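You operate a simulated robot arm through the tools that you are given. There is no shell and no other tool.

The job below is to be done with a simulated robot arm. You get a single attempt, and the scene is never put back.

JOB
Lay the yellow strip across the jig's joint and roll the bubbles out.
Fine: turn both vacuum levers on first, leave them on; roller back. Set down upright: press roller. What is to be rubbed or washed off counts as gone when no trace of it is left.

It is judged by the outcome, as a careful person would: the job done as asked, and still so three seconds after it is handed in. It fails if anything else is knocked over, pushed out of place, dropped, spilled or broken.

ROBOT AND FRAMES
A 6-joint arm with a two-finger parallel gripper, fixed in place. Base frame: the origin is at the foot of the arm, x ahead of it, y to its left, z up. Units: mm, degrees, N and s.
With the tool pointing down near the work surface it reaches from about 440 to 860 mm from the base axis. Its first joint turns from -115.0 to 115.0 degrees. Payload 4.2 kg.
The TCP is the grasp point between the finger pads, 23 mm short of the fingertips. In the tool frame z runs along the fingers and y along their closing line. Largest opening 94 mm; finger width 38, thickness 10; the body of the gripper, 54 by 96 mm, starts 39 mm behind the TCP.
Orientation is told as [roll, pitch, yaw] about the base's x, y, z axes, in that order, counted from this pose: with the fingers straight down and closing along the base's y, the tool's x points along the base's -x, its y along +y and its z along -z.

CONTROLS
- The arm moves only by the tool send_rows. Its argument "plan" is a list of rows, each an object of numbers (a shift or turn left out is 0, a gripper value left out holds the last): "x", "y", "z": the shift along the tool's x, y, z in mm; "ax", "ay", "az": the turn, a rotation vector about the tool's x, y, z in degrees; "fingers": the gripper command, from -1 (fully open) to 1 (shut), values between in proportion. In form: [{"x": .., "y": .., "z": .., "ax": .., "ay": .., "az": .., "fingers": ..}, ...]. A call has 1 to 20 rows; each row shifts and turns the commanded pose from where the row before left it, along the tool's axes as they then stand. Each row takes 0.2 s and may step no farther than 50 mm and 8.6 degrees from the row before; otherwise, or with a gripper value out of range, the whole call is refused. Where a pose cannot be reached the arm comes as near as it can. A force on the tool above 40 N (or 10 N above the force at the start of the call, whichever is more), or a blocked arm, ends the call early, and 0.2 s more pass. Each finger travels about 108 mm/s and halts on what it meets, pressing with about 31 N; the grip force reading is that of the motor and also rises with nothing between the fingers. The clock runs only during rows and for 0.2 s after the last one: add rows that do not move to give the fingers time. The reply holds the time, the measured pose of the TCP, the force on the tool along the base axes, the opening and the grip force, in the units named above and with some noise, with the torque about the TCP (base axes, N m) and any sound that the robot's microphone picked up.
- Cameras (640 x 400 px; columns grow to the right, rows downward): "scene" is fixed at [219, 649.3, 1484.1]; the picture's right is [-0.86, -0.51, 0.00], its down [-0.28, 0.47, -0.83] and it looks along [0.43, -0.72, -0.55] (base axes); focal length 365 px, centre (320, 200). "wrist" rides on the gripper at [86, 16, -75] in the tool frame; the picture's right is [-0.18, 0.98, 0.00], its down [-0.58, -0.11, -0.81] and it looks along [-0.79, -0.15, 0.59] (tool axes); focal length 243 px, centre (320, 200). There is no depth. A picture from a camera that has moved, and an enlarged one, comes with that camera's place and axes in the base frame and with its lens.
- snapshot(camera): a new picture of that camera. It takes no simulated time.
- lift_body(by): slides the trunk up (or, below 0, down) by that many mm; the arm rides with it, the base frame stays. It gives what a move gives, with no picture.
- inspect(camera, box): a new picture of the part [left, top, right, bottom] of that camera's present view, enlarged. It takes no simulated time.
- job_done(): hands the job in; it is judged then, once.

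Nothing tells you positions but the pictures and the camera data. Unless the task says otherwise, let go and move clear before handing in.

The tools are called after "Request:" by a JSON object that holds its "op" and its "data". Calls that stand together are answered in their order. send_rows: Moves the arm, as the interface text tells. Its arguments: {"type":"object","properties":{"plan":{"type":"array","items":{"type":"object","properties":{"x":{"type":"number"},"y":{"type":"number"},"z":{"type":"number"},"ax":{"type":"number"},"ay":{"type":"number"},"az":{"type":"number"},"fingers":{"type":"number"}}}}},"required":["plan"]} The other tools are called the same way: lift_body (by) slides the trunk up or down; snapshot (camera) takes a picture; inspect (camera, box) takes an enlarged picture of a part of a camera's view; job_done () hands the job in.

At the start:

```text
time: 0.0
position: [492.3, 12.3, 1207.2]
tool_rot: [0.0, 0.1, 0.0]
wrist_force: [0.9, 0.0, -0.2]
torque: [-0.01, -0.01, 0.01]
finger_gap: 94.0
gripper_force: 0.1
trunk travel left (down, up): [-825.0, 165.0]
```

scene: 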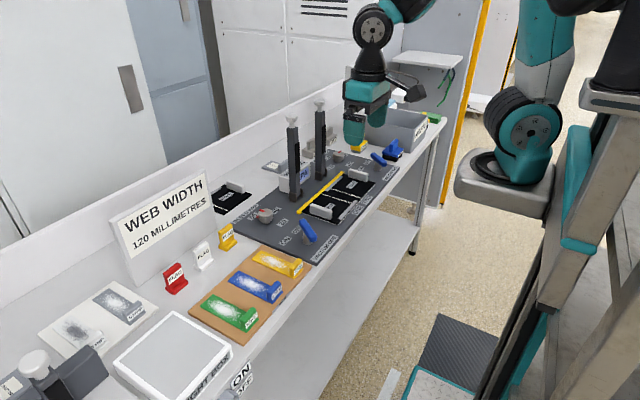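
wrist: 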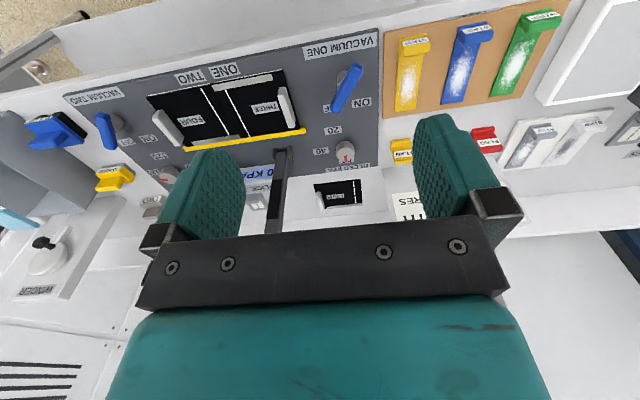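

I see a bench with a splicing jig (two vacuum levers in blue, a web joint), coloured strips on a tan board, and other fixtures. I'll take closer looks before moving.

Request:
{"op": "inspect", "data": {"camera": "scene", "box": [220, 130, 420, 260]}}

Request:
{"op": "inspect", "data": {"camera": "scene", "box": [100, 170, 340, 350]}}

Request:
{"op": "inspect", "data": {"camera": "scene", "box": [0, 260, 260, 400]}}

Request:
{"op": "inspect", "data": {"camera": "wrist", "box": [60, 30, 380, 220]}}

Request:
{"op": "inspect", "data": {"camera": "wrist", "box": [360, 0, 640, 180]}}

Request:
{"op": "inspect", "data": {"camera": "wrist", "box": [0, 60, 220, 320]}}

Request:
{"op": "inspect", "data": {"camera": "scene", "box": [320, 80, 460, 180]}}

```text
3.08 times, centred on (320, 195) of scene
camera zoom: at [219.0, 649.3, 1484.1], right [-0.86, -0.51, 0.0], down [-0.28, 0.47, -0.83], along [0.43, -0.72, -0.55], focal length 1122 px, centre (320, 215)
```

zoom: 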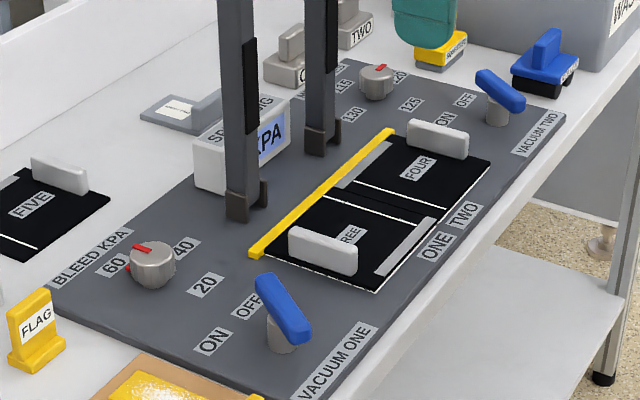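

```text
2.22 times, centred on (220, 260) of scene
camera zoom: at [219.0, 649.3, 1484.1], right [-0.86, -0.51, 0.0], down [-0.28, 0.47, -0.83], along [0.43, -0.72, -0.55], focal length 810 px, centre (542, 67)
```

zoom: 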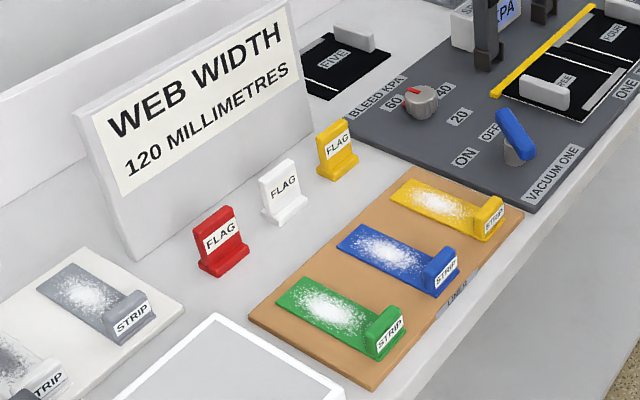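

```text
2.46 times, centred on (130, 330) of scene
camera zoom: at [219.0, 649.3, 1484.1], right [-0.86, -0.51, 0.0], down [-0.28, 0.47, -0.83], along [0.43, -0.72, -0.55], focal length 898 px, centre (788, -120)
```

zoom: 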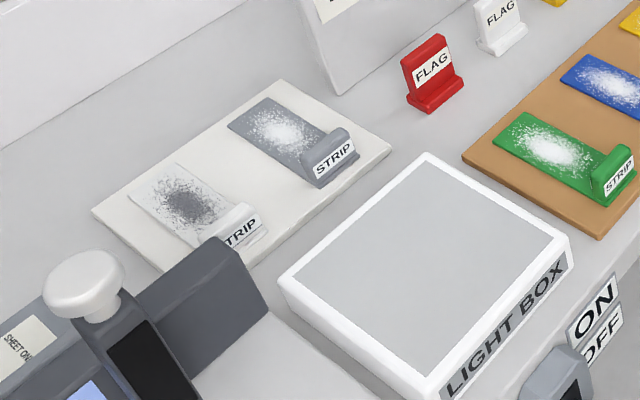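

```text
2.00 times, centred on (220, 125) of wrist
camera zoom: at [405.5, 27.4, 1282.9], right [0.18, 0.98, 0.0], down [0.58, -0.11, 0.81], along [0.79, -0.15, -0.59], focal length 485 px, centre (520, 350)
```

zoom: 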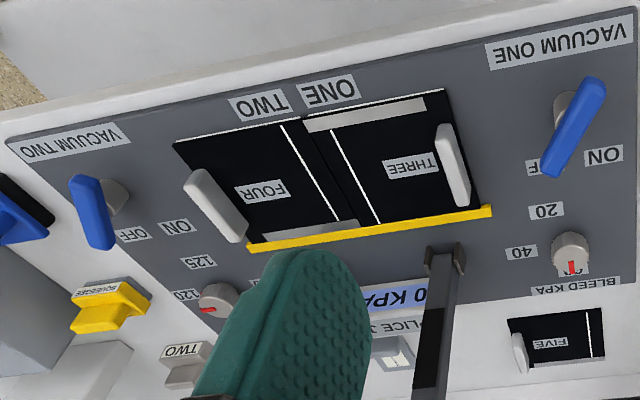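

```text
2.22 times, centred on (500, 90) of wrist
camera zoom: at [405.5, 27.4, 1282.9], right [0.18, 0.98, 0.0], down [0.58, -0.11, 0.81], along [0.79, -0.15, -0.59], focal length 539 px, centre (-80, 444)
```

zoom: 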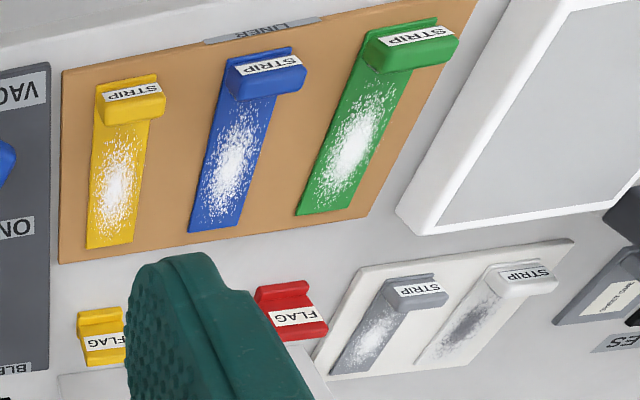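

```text
1.54 times, centred on (110, 190) of wrist
camera zoom: at [405.5, 27.4, 1282.9], right [0.18, 0.98, 0.0], down [0.58, -0.11, 0.81], along [0.79, -0.15, -0.59], focal length 373 px, centre (643, 215)
```

zoom: 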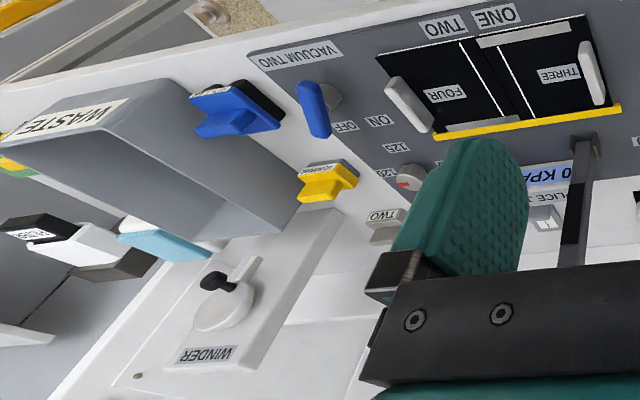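

```text
4.00 times, centred on (390, 130) of scene
camera zoom: at [219.0, 649.3, 1484.1], right [-0.86, -0.51, 0.0], down [-0.28, 0.47, -0.83], along [0.43, -0.72, -0.55], focal length 1459 px, centre (40, 480)
```

zoom: 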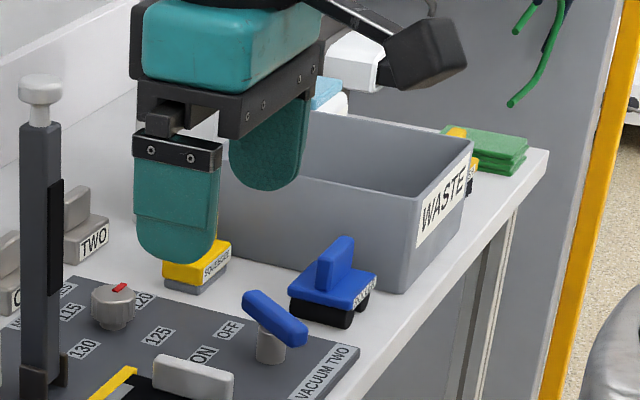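

The jig's plate appears to sit at z≈860 and x 560–770, with two tall posts (to z≈1130) behind the yellow fence. I'll lower the trunk a little while clear of the bench, then look closer.

Request:
{"op": "lift_body", "data": {"by": -120}}

Request:
{"op": "snapshot", "data": {"camera": "wrist"}}

Request:
{"op": "snapshot", "data": {"camera": "scene"}}

```text
time: 1.5
position: [493.1, 12.0, 1087.9]
tool_rot: [-0.1, -0.1, 0.0]
wrist_force: [1.0, 0.1, 0.6]
torque: [-0.01, -0.02, 0.03]
finger_gap: 93.9
gripper_force: 0.1
trunk travel left (down, up): [-705.0, 285.0]
```

```text
taken
camera wrist: at [405.5, 27.4, 1162.9], right [0.18, 0.98, 0.0], down [0.58, -0.11, 0.81], along [0.79, -0.15, -0.59], focal length 243 px, centre (320, 200)
```

wrist: 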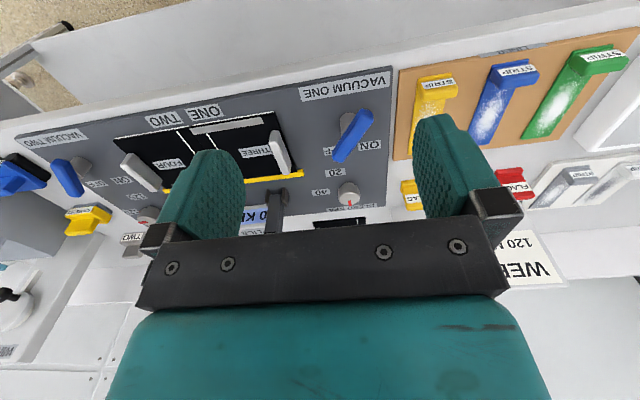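

```text
taken
```

scene: 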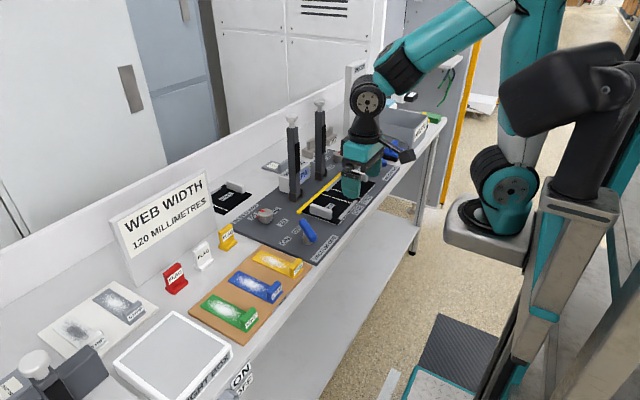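

Request:
{"op": "inspect", "data": {"camera": "wrist", "box": [380, 30, 640, 192]}}

Request:
{"op": "inspect", "data": {"camera": "wrist", "box": [100, 60, 400, 248]}}

Request:
{"op": "inspect", "data": {"camera": "wrist", "box": [0, 110, 160, 260]}}

Request:
{"op": "inspect", "data": {"camera": "scene", "box": [230, 230, 330, 300]}}

Request:
{"op": "inspect", "data": {"camera": "scene", "box": [340, 90, 460, 180]}}

```text
2.46 times, centred on (510, 111) of wrist
camera zoom: at [405.5, 27.4, 1162.9], right [0.18, 0.98, 0.0], down [0.58, -0.11, 0.81], along [0.79, -0.15, -0.59], focal length 597 px, centre (-148, 419)
```

zoom: 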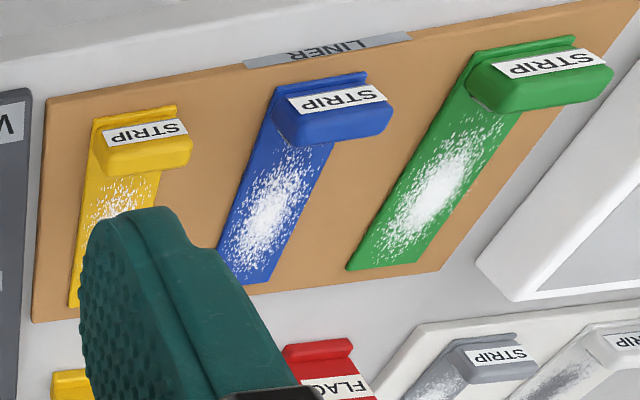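

```text
2.13 times, centred on (250, 154) of wrist
camera zoom: at [405.5, 27.4, 1162.9], right [0.18, 0.98, 0.0], down [0.58, -0.11, 0.81], along [0.79, -0.15, -0.59], focal length 516 px, centre (469, 298)
```

zoom: 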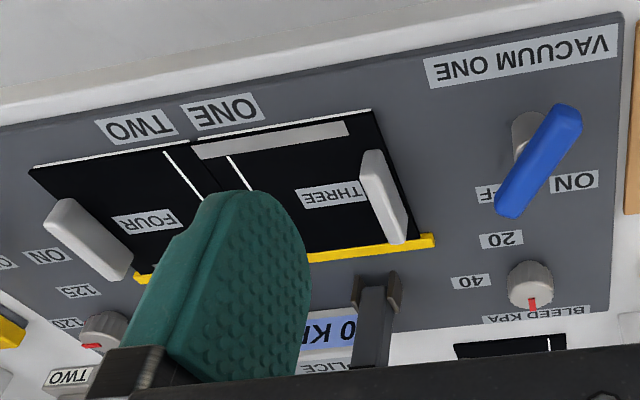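

```text
2.67 times, centred on (80, 185) of wrist
camera zoom: at [405.5, 27.4, 1162.9], right [0.18, 0.98, 0.0], down [0.58, -0.11, 0.81], along [0.79, -0.15, -0.59], focal length 647 px, centre (960, 240)
```

zoom: 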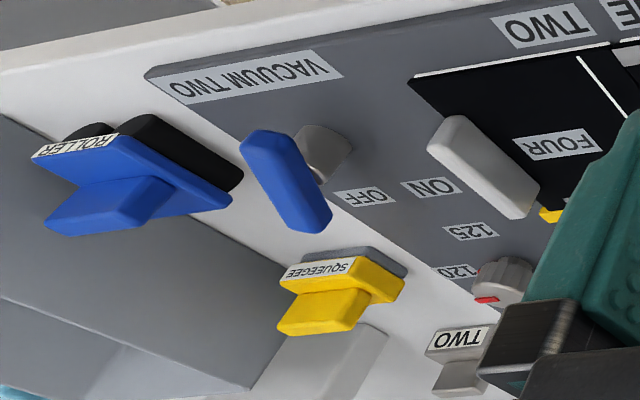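

```text
5.71 times, centred on (280, 265) of scene
camera zoom: at [219.0, 649.3, 1484.1], right [-0.86, -0.51, 0.0], down [-0.28, 0.47, -0.83], along [0.43, -0.72, -0.55], focal length 2084 px, centre (549, -171)
```

zoom: 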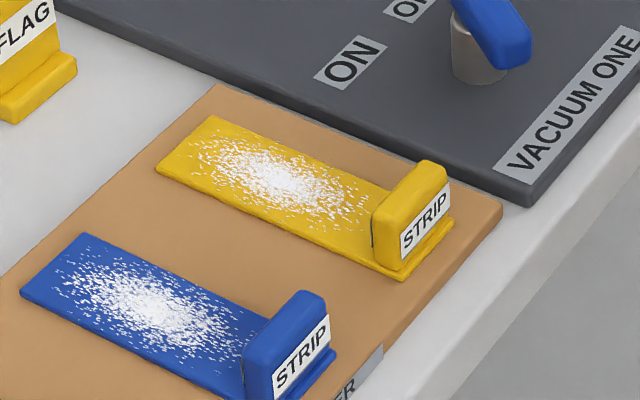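

```text
4.44 times, centred on (400, 135) of scene
camera zoom: at [219.0, 649.3, 1484.1], right [-0.86, -0.51, 0.0], down [-0.28, 0.47, -0.83], along [0.43, -0.72, -0.55], focal length 1621 px, centre (-36, 489)
```

zoom: 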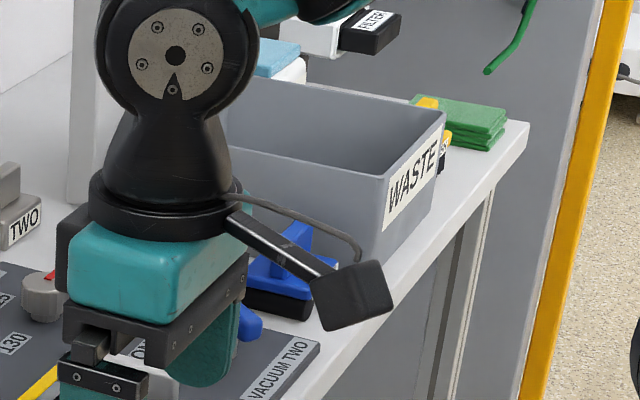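

Both levers look like T-bars centred on their pivots: VACUUM ONE at about (624, 31, 900), VACUUM TWO at about (627, -434, 900), pointing about -33° (OFF) and needing about +60° to ON. I move toward lever ONE for a closer look.

Request:
{"op": "send_rows", "data": {"plan": [{"x": -25, "y": 6, "z": 35, "fingers": -1}, {"x": -25, "y": 7, "z": 35}, {"x": -20, "y": 6, "z": 30}, {}]}}

Request:
{"op": "snapshot", "data": {"camera": "wrist"}}

Request:
{"op": "snapshot", "data": {"camera": "scene"}}

```text
time: 2.5
position: [562.7, 30.6, 988.5]
tool_rot: [0.0, 0.0, -0.1]
wrist_force: [-0.8, 0.4, 0.0]
torque: [-0.01, -0.02, -0.02]
finger_gap: 93.9
gripper_force: 0.0
trunk travel left (down, up): [-705.0, 285.0]
```

```text
taken
camera wrist: at [475.7, 46.0, 1062.6], right [0.18, 0.98, 0.0], down [0.58, -0.11, 0.81], along [0.79, -0.15, -0.59], focal length 243 px, centre (320, 200)
```

wrist: 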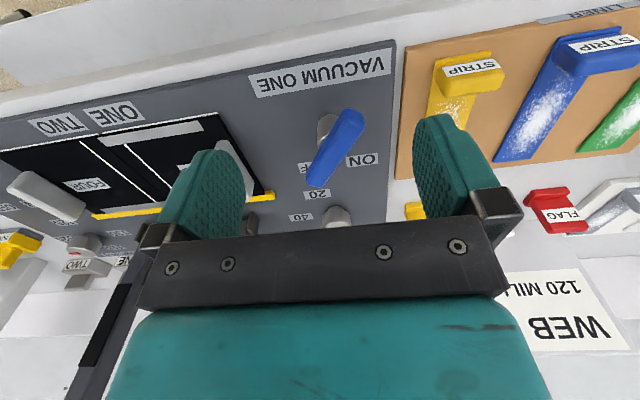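

```text
taken
```

scene: 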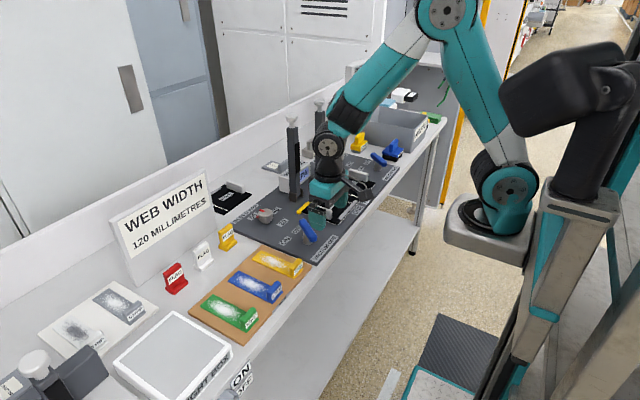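

Request:
{"op": "inspect", "data": {"camera": "wrist", "box": [240, 70, 432, 190]}}

Request:
{"op": "inspect", "data": {"camera": "wrist", "box": [0, 60, 240, 210]}}

Request:
{"op": "inspect", "data": {"camera": "scene", "box": [280, 170, 370, 260]}}

```text
3.33 times, centred on (336, 130) of wrist
camera zoom: at [475.7, 46.0, 1062.6], right [0.18, 0.98, 0.0], down [0.58, -0.11, 0.81], along [0.79, -0.15, -0.59], focal length 809 px, centre (267, 433)
```

zoom: 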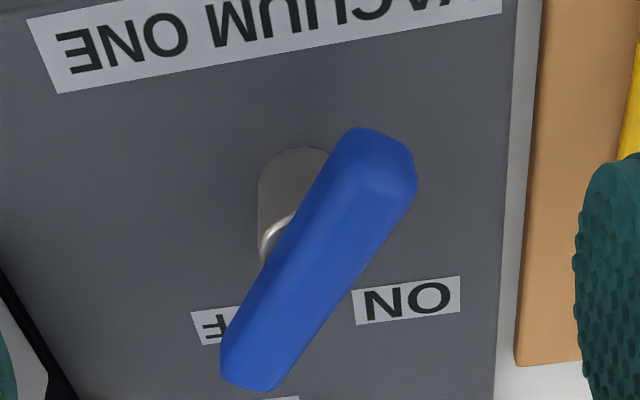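

```text
2.67 times, centred on (120, 135) of wrist
camera zoom: at [475.7, 46.0, 1062.6], right [0.18, 0.98, 0.0], down [0.58, -0.11, 0.81], along [0.79, -0.15, -0.59], focal length 647 px, centre (853, 373)
```

zoom: 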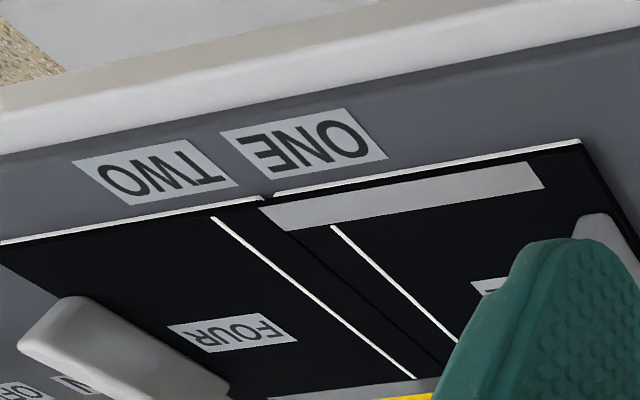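

```text
4.44 times, centred on (325, 215) of scene
camera zoom: at [219.0, 649.3, 1484.1], right [-0.86, -0.51, 0.0], down [-0.28, 0.47, -0.83], along [0.43, -0.72, -0.55], focal length 1621 px, centre (298, 133)
```

zoom: 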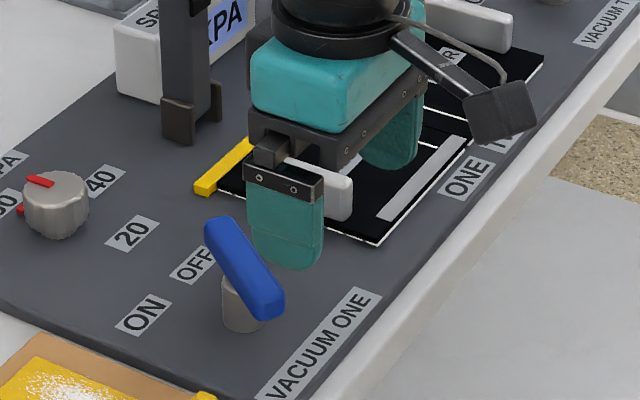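

Request:
{"op": "send_rows", "data": {"plan": [{"az": 8.5}, {"az": 8.5}, {"az": 8.5}, {"az": 8.5}, {"x": -26.5, "y": 16.4, "z": 20}, {"x": -26.6, "y": 16.3, "z": 20, "fingers": -0.2}, {}]}}

Request:
{"op": "inspect", "data": {"camera": "wrist", "box": [160, 40, 480, 240]}}

Request:
{"op": "inspect", "data": {"camera": "scene", "box": [270, 170, 360, 260]}}

```text
time: 4.1
position: [625.2, 29.3, 949.0]
tool_rot: [0.0, -0.1, -34.2]
wrist_force: [0.2, -0.7, 0.7]
torque: [-0.01, -0.01, -0.01]
finger_gap: 56.4
gripper_force: 0.1
trunk travel left (down, up): [-705.0, 285.0]
```

```text
2.00 times, centred on (320, 140) of wrist
camera zoom: at [561.3, 90.1, 1023.9], right [0.7, 0.71, 0.0], down [0.42, -0.42, 0.81], along [0.57, -0.57, -0.59], focal length 485 px, centre (320, 320)
```

zoom: 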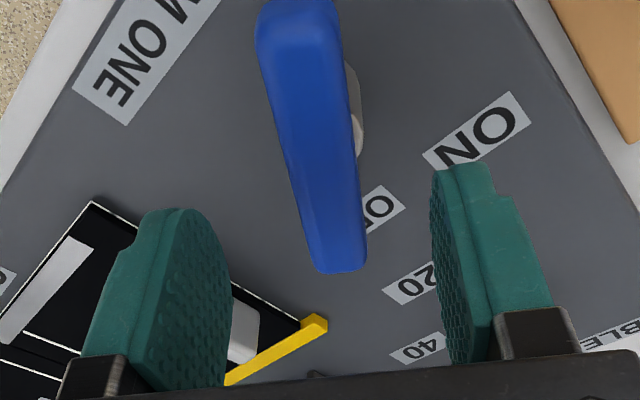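

```text
4.44 times, centred on (315, 215) of scene
camera zoom: at [219.0, 649.3, 1484.1], right [-0.86, -0.51, 0.0], down [-0.28, 0.47, -0.83], along [0.43, -0.72, -0.55], focal length 1621 px, centre (342, 133)
```

zoom: 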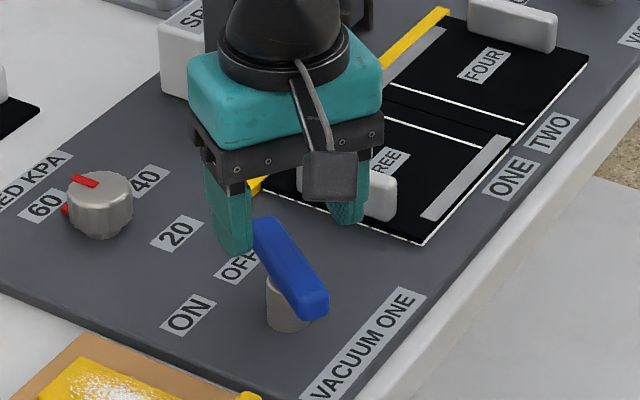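

Request:
{"op": "send_rows", "data": {"plan": [{"y": -2, "z": 19}, {"z": 19}, {"fingers": 0.4}, {"fingers": 1}, {}, {}]}}

Request:
{"op": "inspect", "data": {"camera": "wrist", "box": [160, 40, 480, 240]}}

Request:
{"op": "inspect", "data": {"camera": "scene", "box": [270, 170, 360, 260]}}

```text
time: 5.5
position: [624.5, 29.8, 910.8]
tool_rot: [0.2, -0.1, -33.9]
wrist_force: [14.2, 16.9, -5.9]
torque: [0.46, -0.57, 0.0]
finger_gap: 25.1
gripper_force: 44.6
trunk travel left (down, up): [-705.0, 285.0]
```

```text
2.00 times, centred on (320, 140) of wrist
camera zoom: at [561.8, 90.0, 985.3], right [0.7, 0.71, 0.0], down [0.42, -0.42, 0.81], along [0.58, -0.56, -0.59], focal length 485 px, centre (320, 320)
```

zoom: 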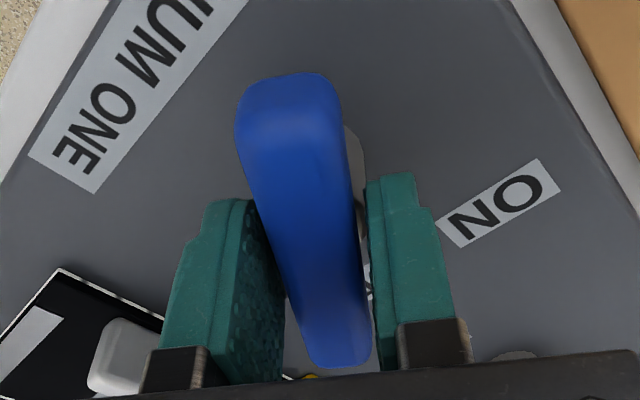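

```text
4.44 times, centred on (315, 215) of scene
camera zoom: at [219.0, 649.3, 1484.1], right [-0.86, -0.51, 0.0], down [-0.28, 0.47, -0.83], along [0.43, -0.72, -0.55], focal length 1621 px, centre (342, 133)
```

zoom: 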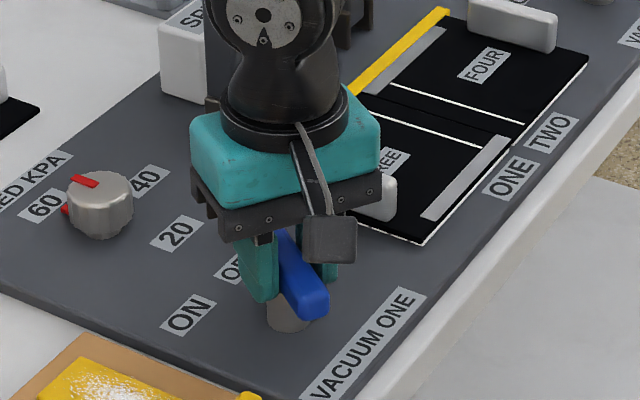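

Request:
{"op": "send_rows", "data": {"plan": [{"y": 2.2}, {}, {}]}}

Request:
{"op": "inspect", "data": {"camera": "wrist", "box": [220, 60, 412, 180]}}

```text
time: 6.3
position: [626.0, 29.1, 910.4]
tool_rot: [0.0, 0.1, -34.1]
wrist_force: [8.0, 8.2, 2.2]
torque: [-0.01, -0.39, 0.11]
finger_gap: 25.4
gripper_force: 45.4
trunk travel left (down, up): [-705.0, 285.0]
```

```text
3.33 times, centred on (316, 120) of wrist
camera zoom: at [562.2, 90.4, 985.3], right [0.7, 0.71, 0.0], down [0.42, -0.42, 0.81], along [0.57, -0.57, -0.59], focal length 809 px, centre (333, 467)
```

zoom: 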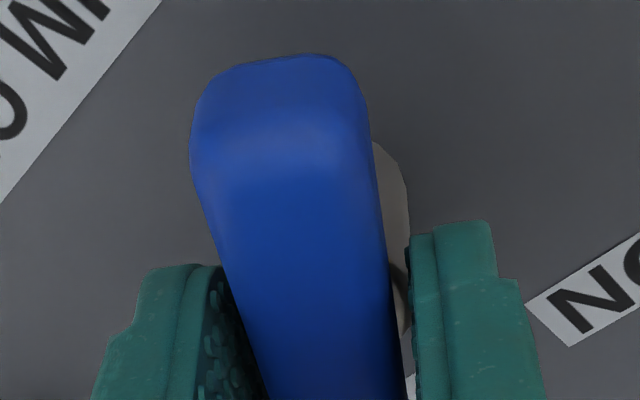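

Request:
{"op": "send_rows", "data": {"plan": [{"fingers": 0.2}, {"fingers": 0.1}, {"z": -8}, {"fingers": 0.5}, {"fingers": 1}, {}, {}]}}

Request:
{"op": "inspect", "data": {"camera": "wrist", "box": [220, 60, 412, 180]}}

Request:
{"op": "inspect", "data": {"camera": "scene", "box": [290, 200, 340, 250]}}

```text
time: 7.9
position: [625.2, 30.0, 918.0]
tool_rot: [0.0, 0.0, -33.9]
wrist_force: [1.2, 2.0, 1.0]
torque: [0.46, 0.62, -0.05]
finger_gap: 19.8
gripper_force: 45.3
trunk travel left (down, up): [-705.0, 285.0]
```

```text
3.33 times, centred on (316, 120) of wrist
camera zoom: at [562.1, 90.3, 993.4], right [0.7, 0.71, 0.0], down [0.42, -0.42, 0.81], along [0.57, -0.57, -0.59], focal length 809 px, centre (333, 467)
```

zoom: 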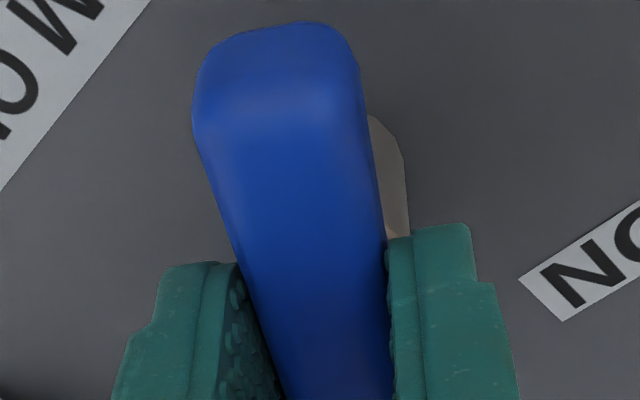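

```text
8.00 times, centred on (315, 225) of scene
camera zoom: at [219.0, 649.3, 1484.1], right [-0.86, -0.51, 0.0], down [-0.28, 0.47, -0.83], along [0.43, -0.72, -0.55], focal length 2917 px, centre (360, 0)
```

zoom: 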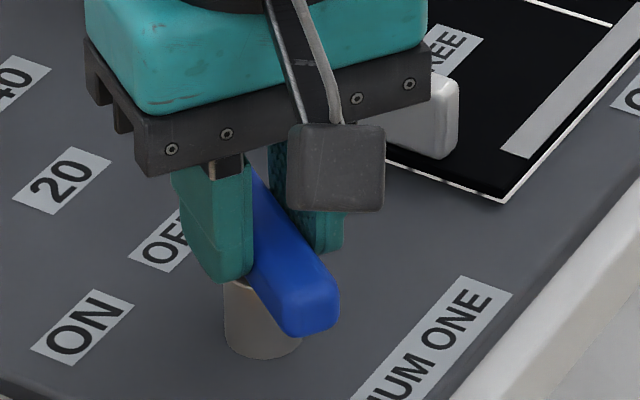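

Request:
{"op": "send_rows", "data": {"plan": [{"az": -8}, {"az": -8}, {"az": -8}, {"az": -8}, {}]}}

Request:
{"op": "inspect", "data": {"camera": "wrist", "box": [160, 40, 480, 240]}}

Request:
{"op": "inspect", "data": {"camera": "scene", "box": [270, 190, 350, 260]}}

```text
time: 9.1
position: [625.1, 28.8, 918.8]
tool_rot: [0.0, 0.0, -1.9]
wrist_force: [4.8, 12.8, 2.0]
torque: [0.25, 1.06, 0.0]
finger_gap: 19.7
gripper_force: 44.8
trunk travel left (down, up): [-705.0, 285.0]
```

```text
2.00 times, centred on (320, 140) of wrist
camera zoom: at [538.7, 47.6, 993.3], right [0.22, 0.98, 0.0], down [0.58, -0.13, 0.81], along [0.79, -0.17, -0.59], focal length 485 px, centre (320, 320)
```

zoom: 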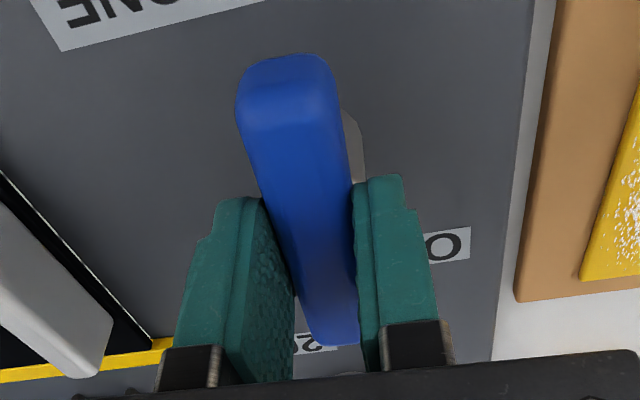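

```text
5.71 times, centred on (310, 225) of scene
camera zoom: at [219.0, 649.3, 1484.1], right [-0.86, -0.51, 0.0], down [-0.28, 0.47, -0.83], along [0.43, -0.72, -0.55], focal length 2084 px, centre (377, 57)
```

zoom: 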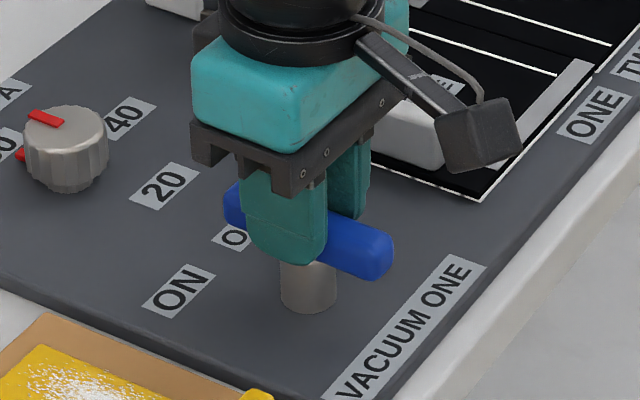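

Request:
{"op": "send_rows", "data": {"plan": [{"az": -8}, {"az": -8}, {"az": -8}, {"az": -8}, {}]}}

Request:
{"op": "inspect", "data": {"camera": "wrist", "box": [160, 40, 480, 240]}}

Request:
{"op": "inspect", "data": {"camera": "scene", "box": [270, 190, 350, 260]}}

```text
time: 10.3
position: [624.3, 30.1, 919.4]
tool_rot: [0.0, -0.1, 30.2]
wrist_force: [3.6, 20.8, 10.0]
torque: [0.03, 0.26, 0.06]
finger_gap: 19.7
gripper_force: 44.9
trunk travel left (down, up): [-705.0, 285.0]
```

```text
2.00 times, centred on (320, 140) of wrist
camera zoom: at [541.6, -0.6, 993.2], right [-0.33, 0.94, 0.0], down [0.56, 0.2, 0.81], along [0.76, 0.27, -0.59], focal length 485 px, centre (320, 320)
```

zoom: 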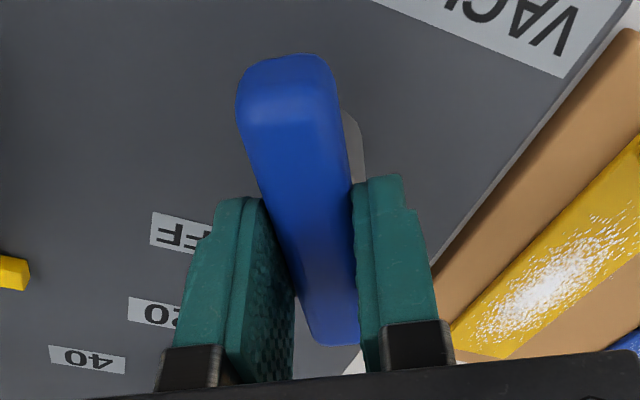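

```text
5.71 times, centred on (310, 225) of scene
camera zoom: at [219.0, 649.3, 1484.1], right [-0.86, -0.51, 0.0], down [-0.28, 0.47, -0.83], along [0.43, -0.72, -0.55], focal length 2084 px, centre (377, 57)
```

zoom: 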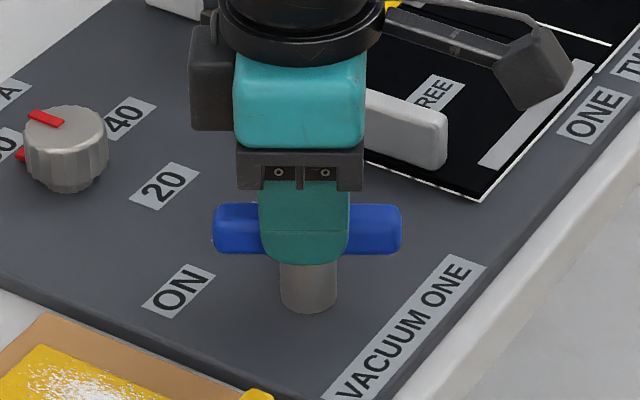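

Request:
{"op": "send_rows", "data": {"plan": [{"az": -4}, {"az": -4}, {}]}}

Request:
{"op": "inspect", "data": {"camera": "wrist", "box": [160, 40, 480, 240]}}

Request:
{"op": "inspect", "data": {"camera": "scene", "box": [280, 120, 380, 200]}}

```text
time: 11.1
position: [625.5, 30.6, 918.5]
tool_rot: [0.0, -0.1, 38.0]
wrist_force: [2.1, 22.6, 9.8]
torque: [0.77, -0.75, -2.01]
finger_gap: 20.9
gripper_force: 45.1
trunk travel left (down, up): [-705.0, 285.0]
```

```text
2.00 times, centred on (320, 140) of wrist
camera zoom: at [546.2, -11.8, 993.2], right [-0.46, 0.89, 0.0], down [0.52, 0.27, 0.81], along [0.72, 0.37, -0.59], focal length 485 px, centre (320, 320)
```

zoom: 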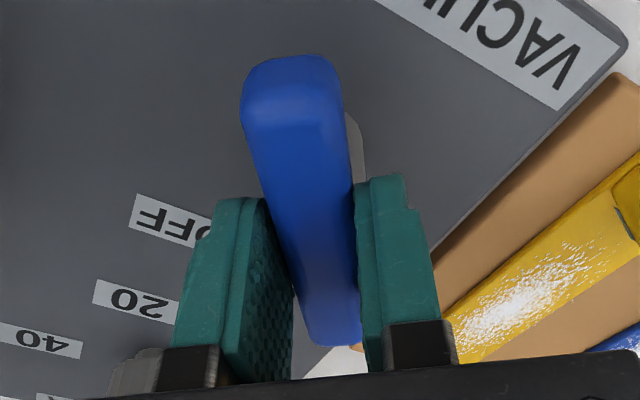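

```text
5.00 times, centred on (330, 160) of scene
camera zoom: at [219.0, 649.3, 1484.1], right [-0.86, -0.51, 0.0], down [-0.28, 0.47, -0.83], along [0.43, -0.72, -0.55], focal length 1823 px, centre (270, 400)
```

zoom: 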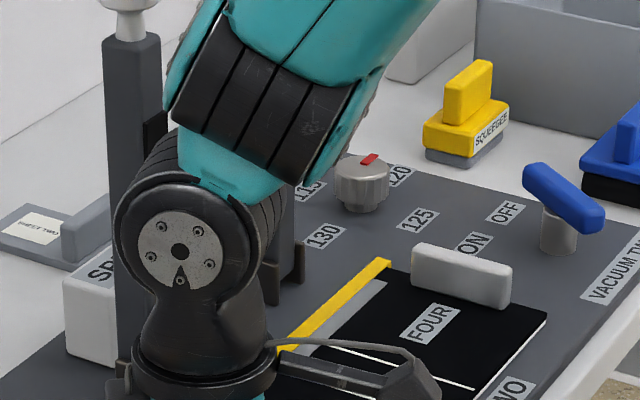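

Request:
{"op": "send_rows", "data": {"plan": [{"az": 3}, {"fingers": 0.2}, {"fingers": 0.0}, {"z": -30}, {"z": -40}]}}

Request:
{"op": "snapshot", "data": {"camera": "wrist"}}

Request:
{"op": "inspect", "data": {"camera": "scene", "box": [270, 170, 370, 260]}}

```text
time: 12.3
position: [625.0, 28.2, 987.8]
tool_rot: [0.1, 0.0, 35.0]
wrist_force: [1.5, 0.4, 0.1]
torque: [-0.02, 0.02, 0.0]
finger_gap: 46.9
gripper_force: 0.1
trunk travel left (down, up): [-705.0, 285.0]
```

```text
taken
camera wrist: at [544.5, -9.4, 1062.9], right [-0.41, 0.91, 0.0], down [0.54, 0.24, 0.81], along [0.73, 0.33, -0.59], focal length 243 px, centre (320, 200)
```

wrist: 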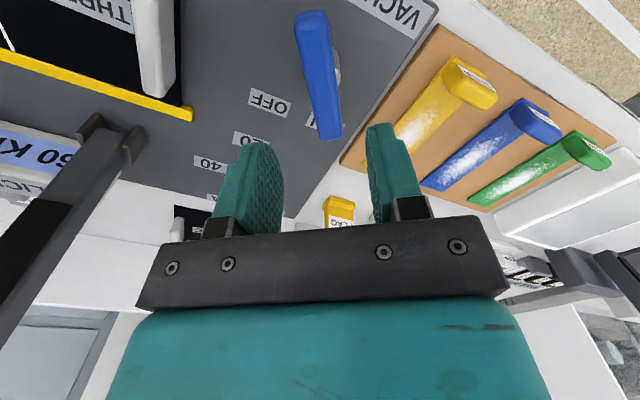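

```text
4.44 times, centred on (320, 215) of scene
camera zoom: at [219.0, 649.3, 1484.1], right [-0.86, -0.51, 0.0], down [-0.28, 0.47, -0.83], along [0.43, -0.72, -0.55], focal length 1621 px, centre (320, 133)
```

zoom: 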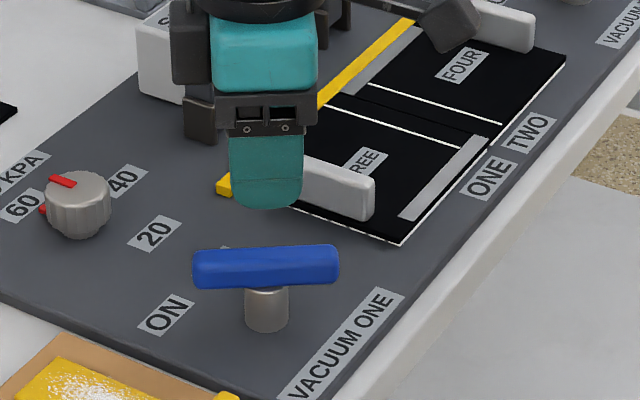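

Lever ONE is ON and the display now shows 60 kPa. Next, to lever TWO at about (627, -436).

Request:
{"op": "send_rows", "data": {"plan": [{"az": 8.6}, {"az": 8.6}, {"az": 8.6}, {"az": 8.6}, {"az": 8.6}, {"az": 8.6}, {"az": 8.6}, {"az": 8.6}, {"x": -20.3, "y": -40.3}, {"x": -20.3, "y": -40.3}, {"x": -20.3, "y": -40.3}, {"x": -20.3, "y": -40.3}, {"x": -20.3, "y": -40.3}, {"x": -20.3, "y": -40.3}, {"x": -20.3, "y": -40.3}, {"x": -20.3, "y": -40.3}, {"x": -20.3, "y": -40.3}, {"x": -20.3, "y": -40.3}]}}

Request:
{"op": "snapshot", "data": {"camera": "wrist"}}

Request:
{"op": "snapshot", "data": {"camera": "scene"}}

```text
time: 16.1
position: [570.6, -419.4, 989.9]
tool_rot: [0.0, 0.1, -33.9]
wrist_force: [-0.3, 0.4, 0.1]
torque: [0.01, 0.02, -0.05]
finger_gap: 47.1
gripper_force: 0.1
trunk travel left (down, up): [-705.0, 285.0]
```

```text
taken
camera wrist: at [507.6, -358.3, 1064.8], right [0.7, 0.71, 0.0], down [0.42, -0.41, 0.81], along [0.58, -0.56, -0.59], focal length 243 px, centre (320, 200)
```

wrist: 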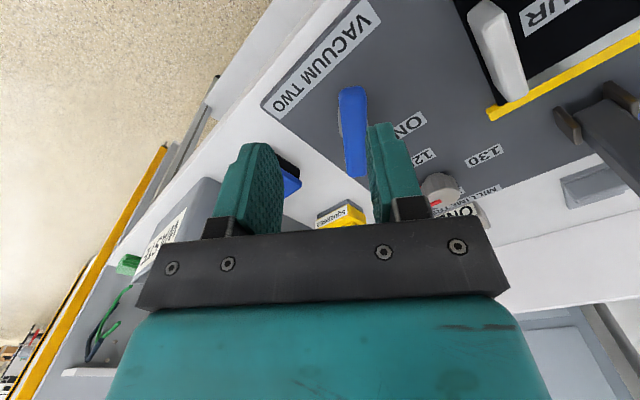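

```text
taken
```

scene: 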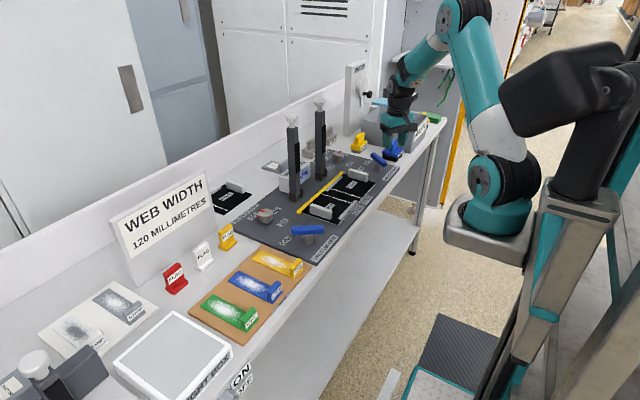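

Request:
{"op": "inspect", "data": {"camera": "wrist", "box": [256, 70, 448, 190]}}

Request:
{"op": "inspect", "data": {"camera": "scene", "box": [340, 120, 440, 190]}}

Request:
{"op": "inspect", "data": {"camera": "scene", "box": [260, 140, 400, 240]}}

```text
3.33 times, centred on (352, 130) of wrist
camera zoom: at [507.6, -358.3, 1064.8], right [0.7, 0.71, 0.0], down [0.42, -0.41, 0.81], along [0.58, -0.56, -0.59], focal length 809 px, centre (213, 433)
```

zoom: 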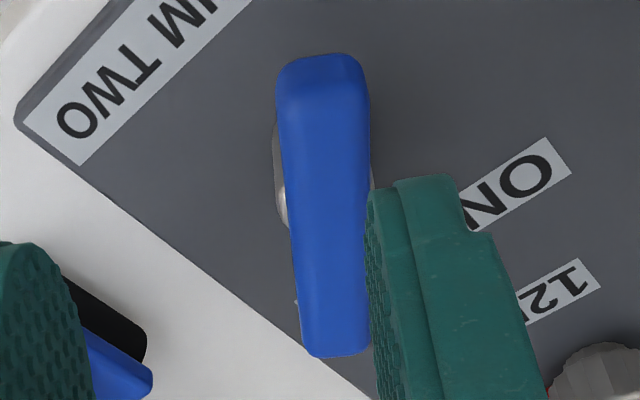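

```text
5.71 times, centred on (390, 155) of scene
camera zoom: at [219.0, 649.3, 1484.1], right [-0.86, -0.51, 0.0], down [-0.28, 0.47, -0.83], along [0.43, -0.72, -0.55], focal length 2084 px, centre (-80, 457)
```

zoom: 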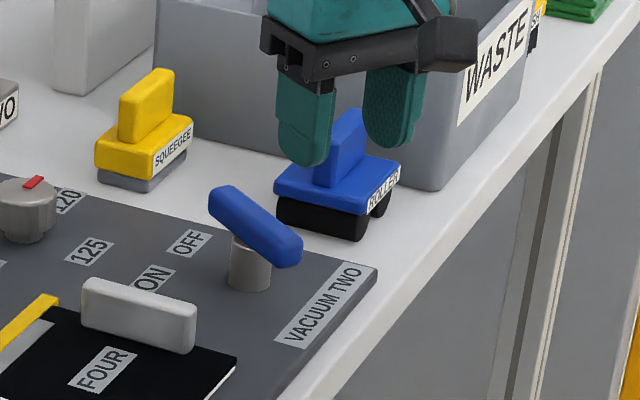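

```text
4.00 times, centred on (330, 190) of scene
camera zoom: at [219.0, 649.3, 1484.1], right [-0.86, -0.51, 0.0], down [-0.28, 0.47, -0.83], along [0.43, -0.72, -0.55], focal length 1459 px, centre (280, 240)
```

zoom: 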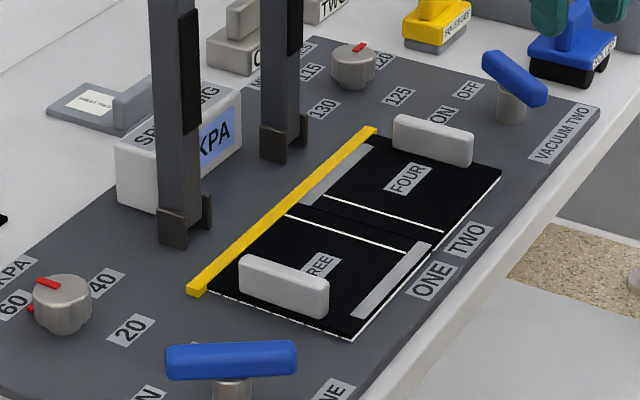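

Request:
{"op": "send_rows", "data": {"plan": [{"x": -26, "y": 11, "z": 10}, {"x": -25.5, "y": 10.8, "z": 15}, {"z": 15}, {}]}}

Request:
{"op": "inspect", "data": {"camera": "wrist", "box": [160, 40, 480, 240]}}

Request:
{"op": "inspect", "data": {"camera": "scene", "box": [340, 120, 440, 190]}}

```text
time: 17.1
position: [625.5, -429.3, 948.8]
tool_rot: [0.0, 0.0, -33.8]
wrist_force: [0.1, 1.2, -0.3]
torque: [0.02, 0.0, -0.03]
finger_gap: 46.9
gripper_force: 0.1
trunk travel left (down, up): [-705.0, 285.0]
```

```text
2.00 times, centred on (320, 140) of wrist
camera zoom: at [561.1, -368.4, 1023.9], right [0.7, 0.71, 0.0], down [0.42, -0.41, 0.81], along [0.58, -0.56, -0.59], focal length 485 px, centre (320, 320)
```

zoom: 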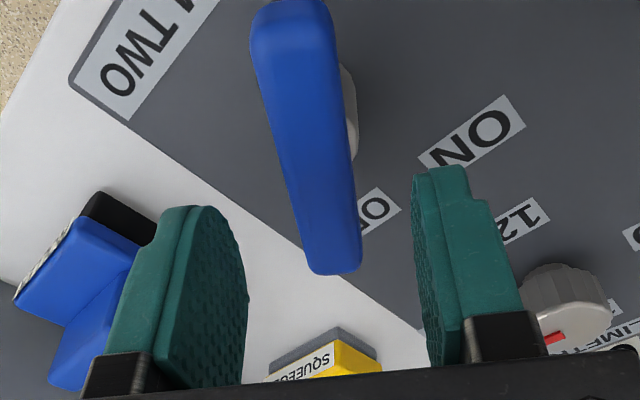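

```text
5.71 times, centred on (390, 155) of scene
camera zoom: at [219.0, 649.3, 1484.1], right [-0.86, -0.51, 0.0], down [-0.28, 0.47, -0.83], along [0.43, -0.72, -0.55], focal length 2084 px, centre (-80, 457)
```

zoom: 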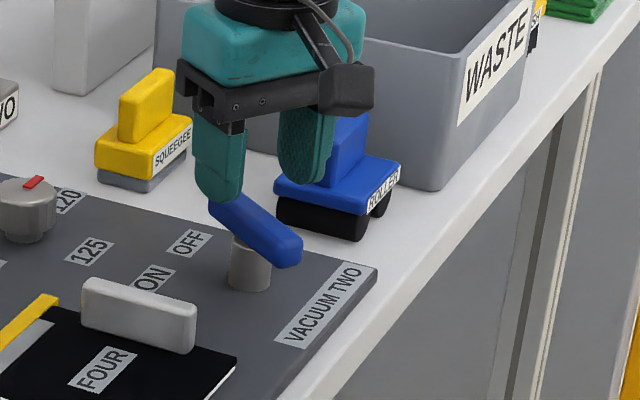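

Request:
{"op": "send_rows", "data": {"plan": [{"z": 15}, {"z": 15.5}, {"fingers": 0.5}, {"fingers": 1}, {}, {}]}}

Request:
{"op": "inspect", "data": {"camera": "wrist", "box": [160, 40, 480, 240]}}

```text
time: 18.5
position: [623.7, -428.9, 918.2]
tool_rot: [0.1, -0.1, -33.8]
wrist_force: [-4.9, -8.4, -1.6]
torque: [-0.59, -0.51, 0.02]
finger_gap: 19.8
gripper_force: 45.4
trunk travel left (down, up): [-705.0, 285.0]
```

```text
2.00 times, centred on (320, 140) of wrist
camera zoom: at [560.5, -368.9, 992.9], right [0.7, 0.71, 0.0], down [0.42, -0.41, 0.81], along [0.57, -0.57, -0.59], focal length 485 px, centre (320, 320)
```

zoom: 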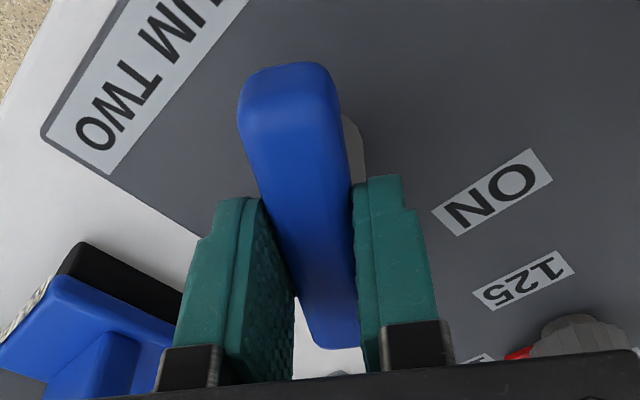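

Request:
{"op": "send_rows", "data": {"plan": [{"az": -8}, {"az": -8}, {"az": -8}, {"az": -8}, {"az": -8}, {"az": -8}, {"az": -8}, {"az": -8}, {"az": -4}, {"az": -4}, {}]}}

Request:
{"op": "inspect", "data": {"camera": "wrist", "box": [160, 40, 480, 240]}}

Request:
{"op": "inspect", "data": {"camera": "scene", "box": [340, 120, 440, 190]}}

```text
time: 20.9
position: [624.7, -430.2, 918.7]
tool_rot: [-0.1, 0.0, 38.1]
wrist_force: [-6.7, -15.9, 14.4]
torque: [-0.12, -0.02, -1.97]
finger_gap: 20.5
gripper_force: 45.1
trunk travel left (down, up): [-705.0, 285.0]
```

```text
2.00 times, centred on (320, 140) of wrist
camera zoom: at [545.4, -472.1, 993.0], right [-0.46, 0.89, 0.0], down [0.52, 0.27, 0.81], along [0.72, 0.37, -0.59], focal length 485 px, centre (320, 320)
```

zoom: 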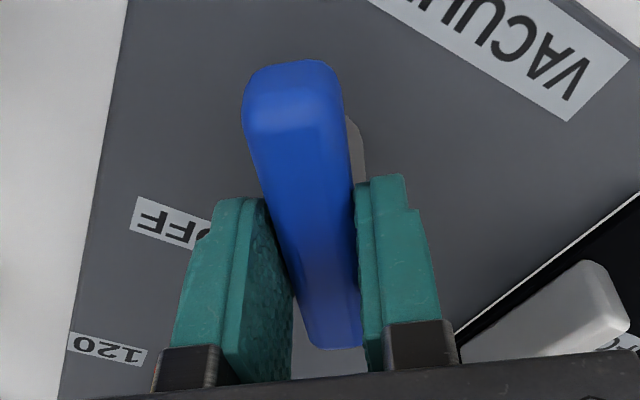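

```text
5.71 times, centred on (390, 155) of scene
camera zoom: at [219.0, 649.3, 1484.1], right [-0.86, -0.51, 0.0], down [-0.28, 0.47, -0.83], along [0.43, -0.72, -0.55], focal length 2084 px, centre (-80, 457)
```

zoom: 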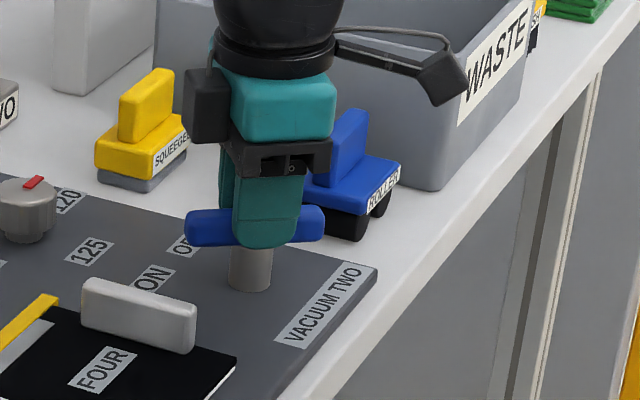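

Request:
{"op": "send_rows", "data": {"plan": [{"az": 3}, {"fingers": 0.2}, {"fingers": 0.0}, {"z": -30}, {"z": -40}, {"z": -20, "az": 8.6}, {"az": 8.6}, {"az": 8.6}, {"az": 8.6}, {"az": 0.6}]}}

Request:
{"op": "snapshot", "data": {"camera": "wrist"}}

Request:
{"op": "inspect", "data": {"camera": "scene", "box": [260, 120, 440, 240]}}

```text
time: 23.1
position: [624.7, -430.0, 1007.6]
tool_rot: [-0.1, 0.0, 0.0]
wrist_force: [0.0, -0.1, 0.1]
torque: [-0.04, -0.05, 0.02]
finger_gap: 47.1
gripper_force: 0.1
trunk travel left (down, up): [-705.0, 285.0]
```

```text
taken
camera wrist: at [537.2, -415.2, 1082.3], right [0.18, 0.98, 0.0], down [0.58, -0.11, 0.81], along [0.79, -0.15, -0.59], focal length 243 px, centre (320, 200)
```

wrist: 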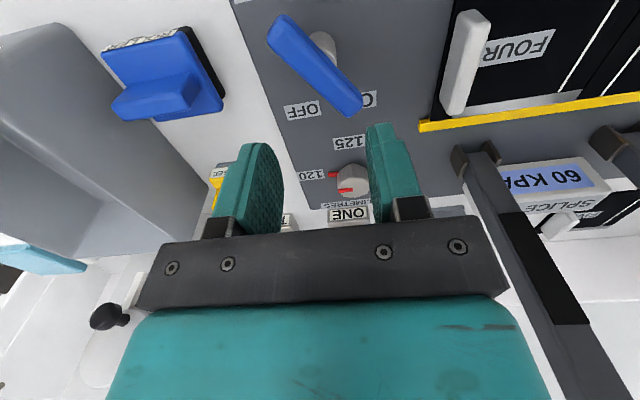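

```text
3.33 times, centred on (350, 180) of scene
camera zoom: at [219.0, 649.3, 1484.1], right [-0.86, -0.51, 0.0], down [-0.28, 0.47, -0.83], along [0.43, -0.72, -0.55], focal length 1216 px, centre (220, 267)
```

zoom: 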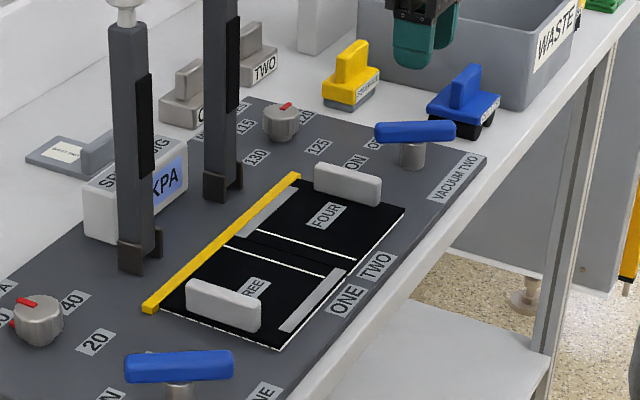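

Both levers are on (display 60 kPa). While here I look at the roller closely, for later.

Request:
{"op": "inspect", "data": {"camera": "wrist", "box": [80, 10, 240, 130]}}

Request:
{"op": "inspect", "data": {"camera": "scene", "box": [370, 130, 420, 170]}}

Request:
{"op": "inspect", "data": {"camera": "wrist", "box": [420, 0, 640, 140]}}

```text
3.33 times, centred on (160, 70) of wrist
camera zoom: at [537.2, -415.2, 1082.3], right [0.18, 0.98, 0.0], down [0.58, -0.11, 0.81], along [0.79, -0.15, -0.59], focal length 809 px, centre (853, 633)
```

zoom: 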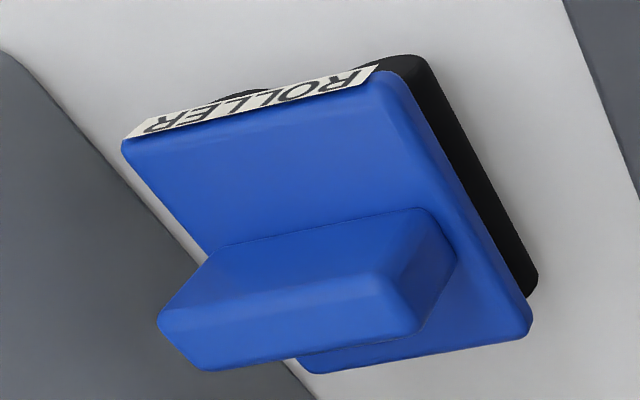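

```text
10.00 times, centred on (395, 150) of scene
camera zoom: at [219.0, 649.3, 1484.1], right [-0.86, -0.51, 0.0], down [-0.28, 0.47, -0.83], along [0.43, -0.72, -0.55], focal length 3647 px, centre (-430, 700)
```

zoom: 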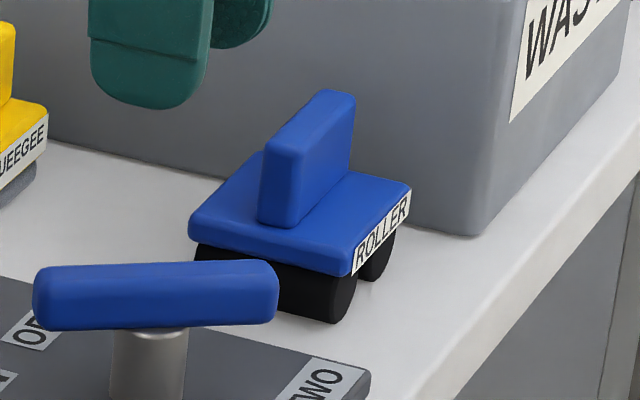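

```text
2.86 times, centred on (530, 70) of wrist
camera zoom: at [537.2, -415.2, 1082.3], right [0.18, 0.98, 0.0], down [0.58, -0.11, 0.81], along [0.79, -0.15, -0.59], focal length 693 px, centre (-280, 571)
```

zoom: 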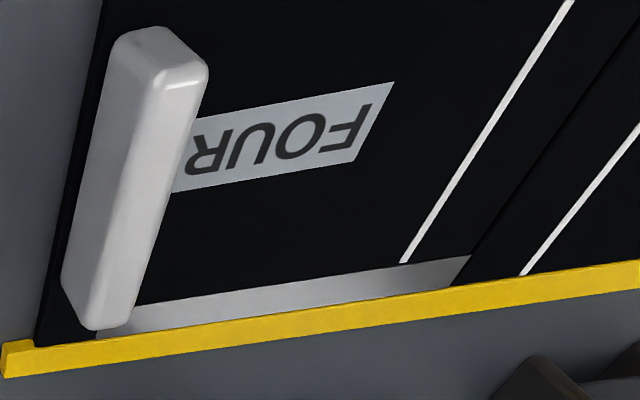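

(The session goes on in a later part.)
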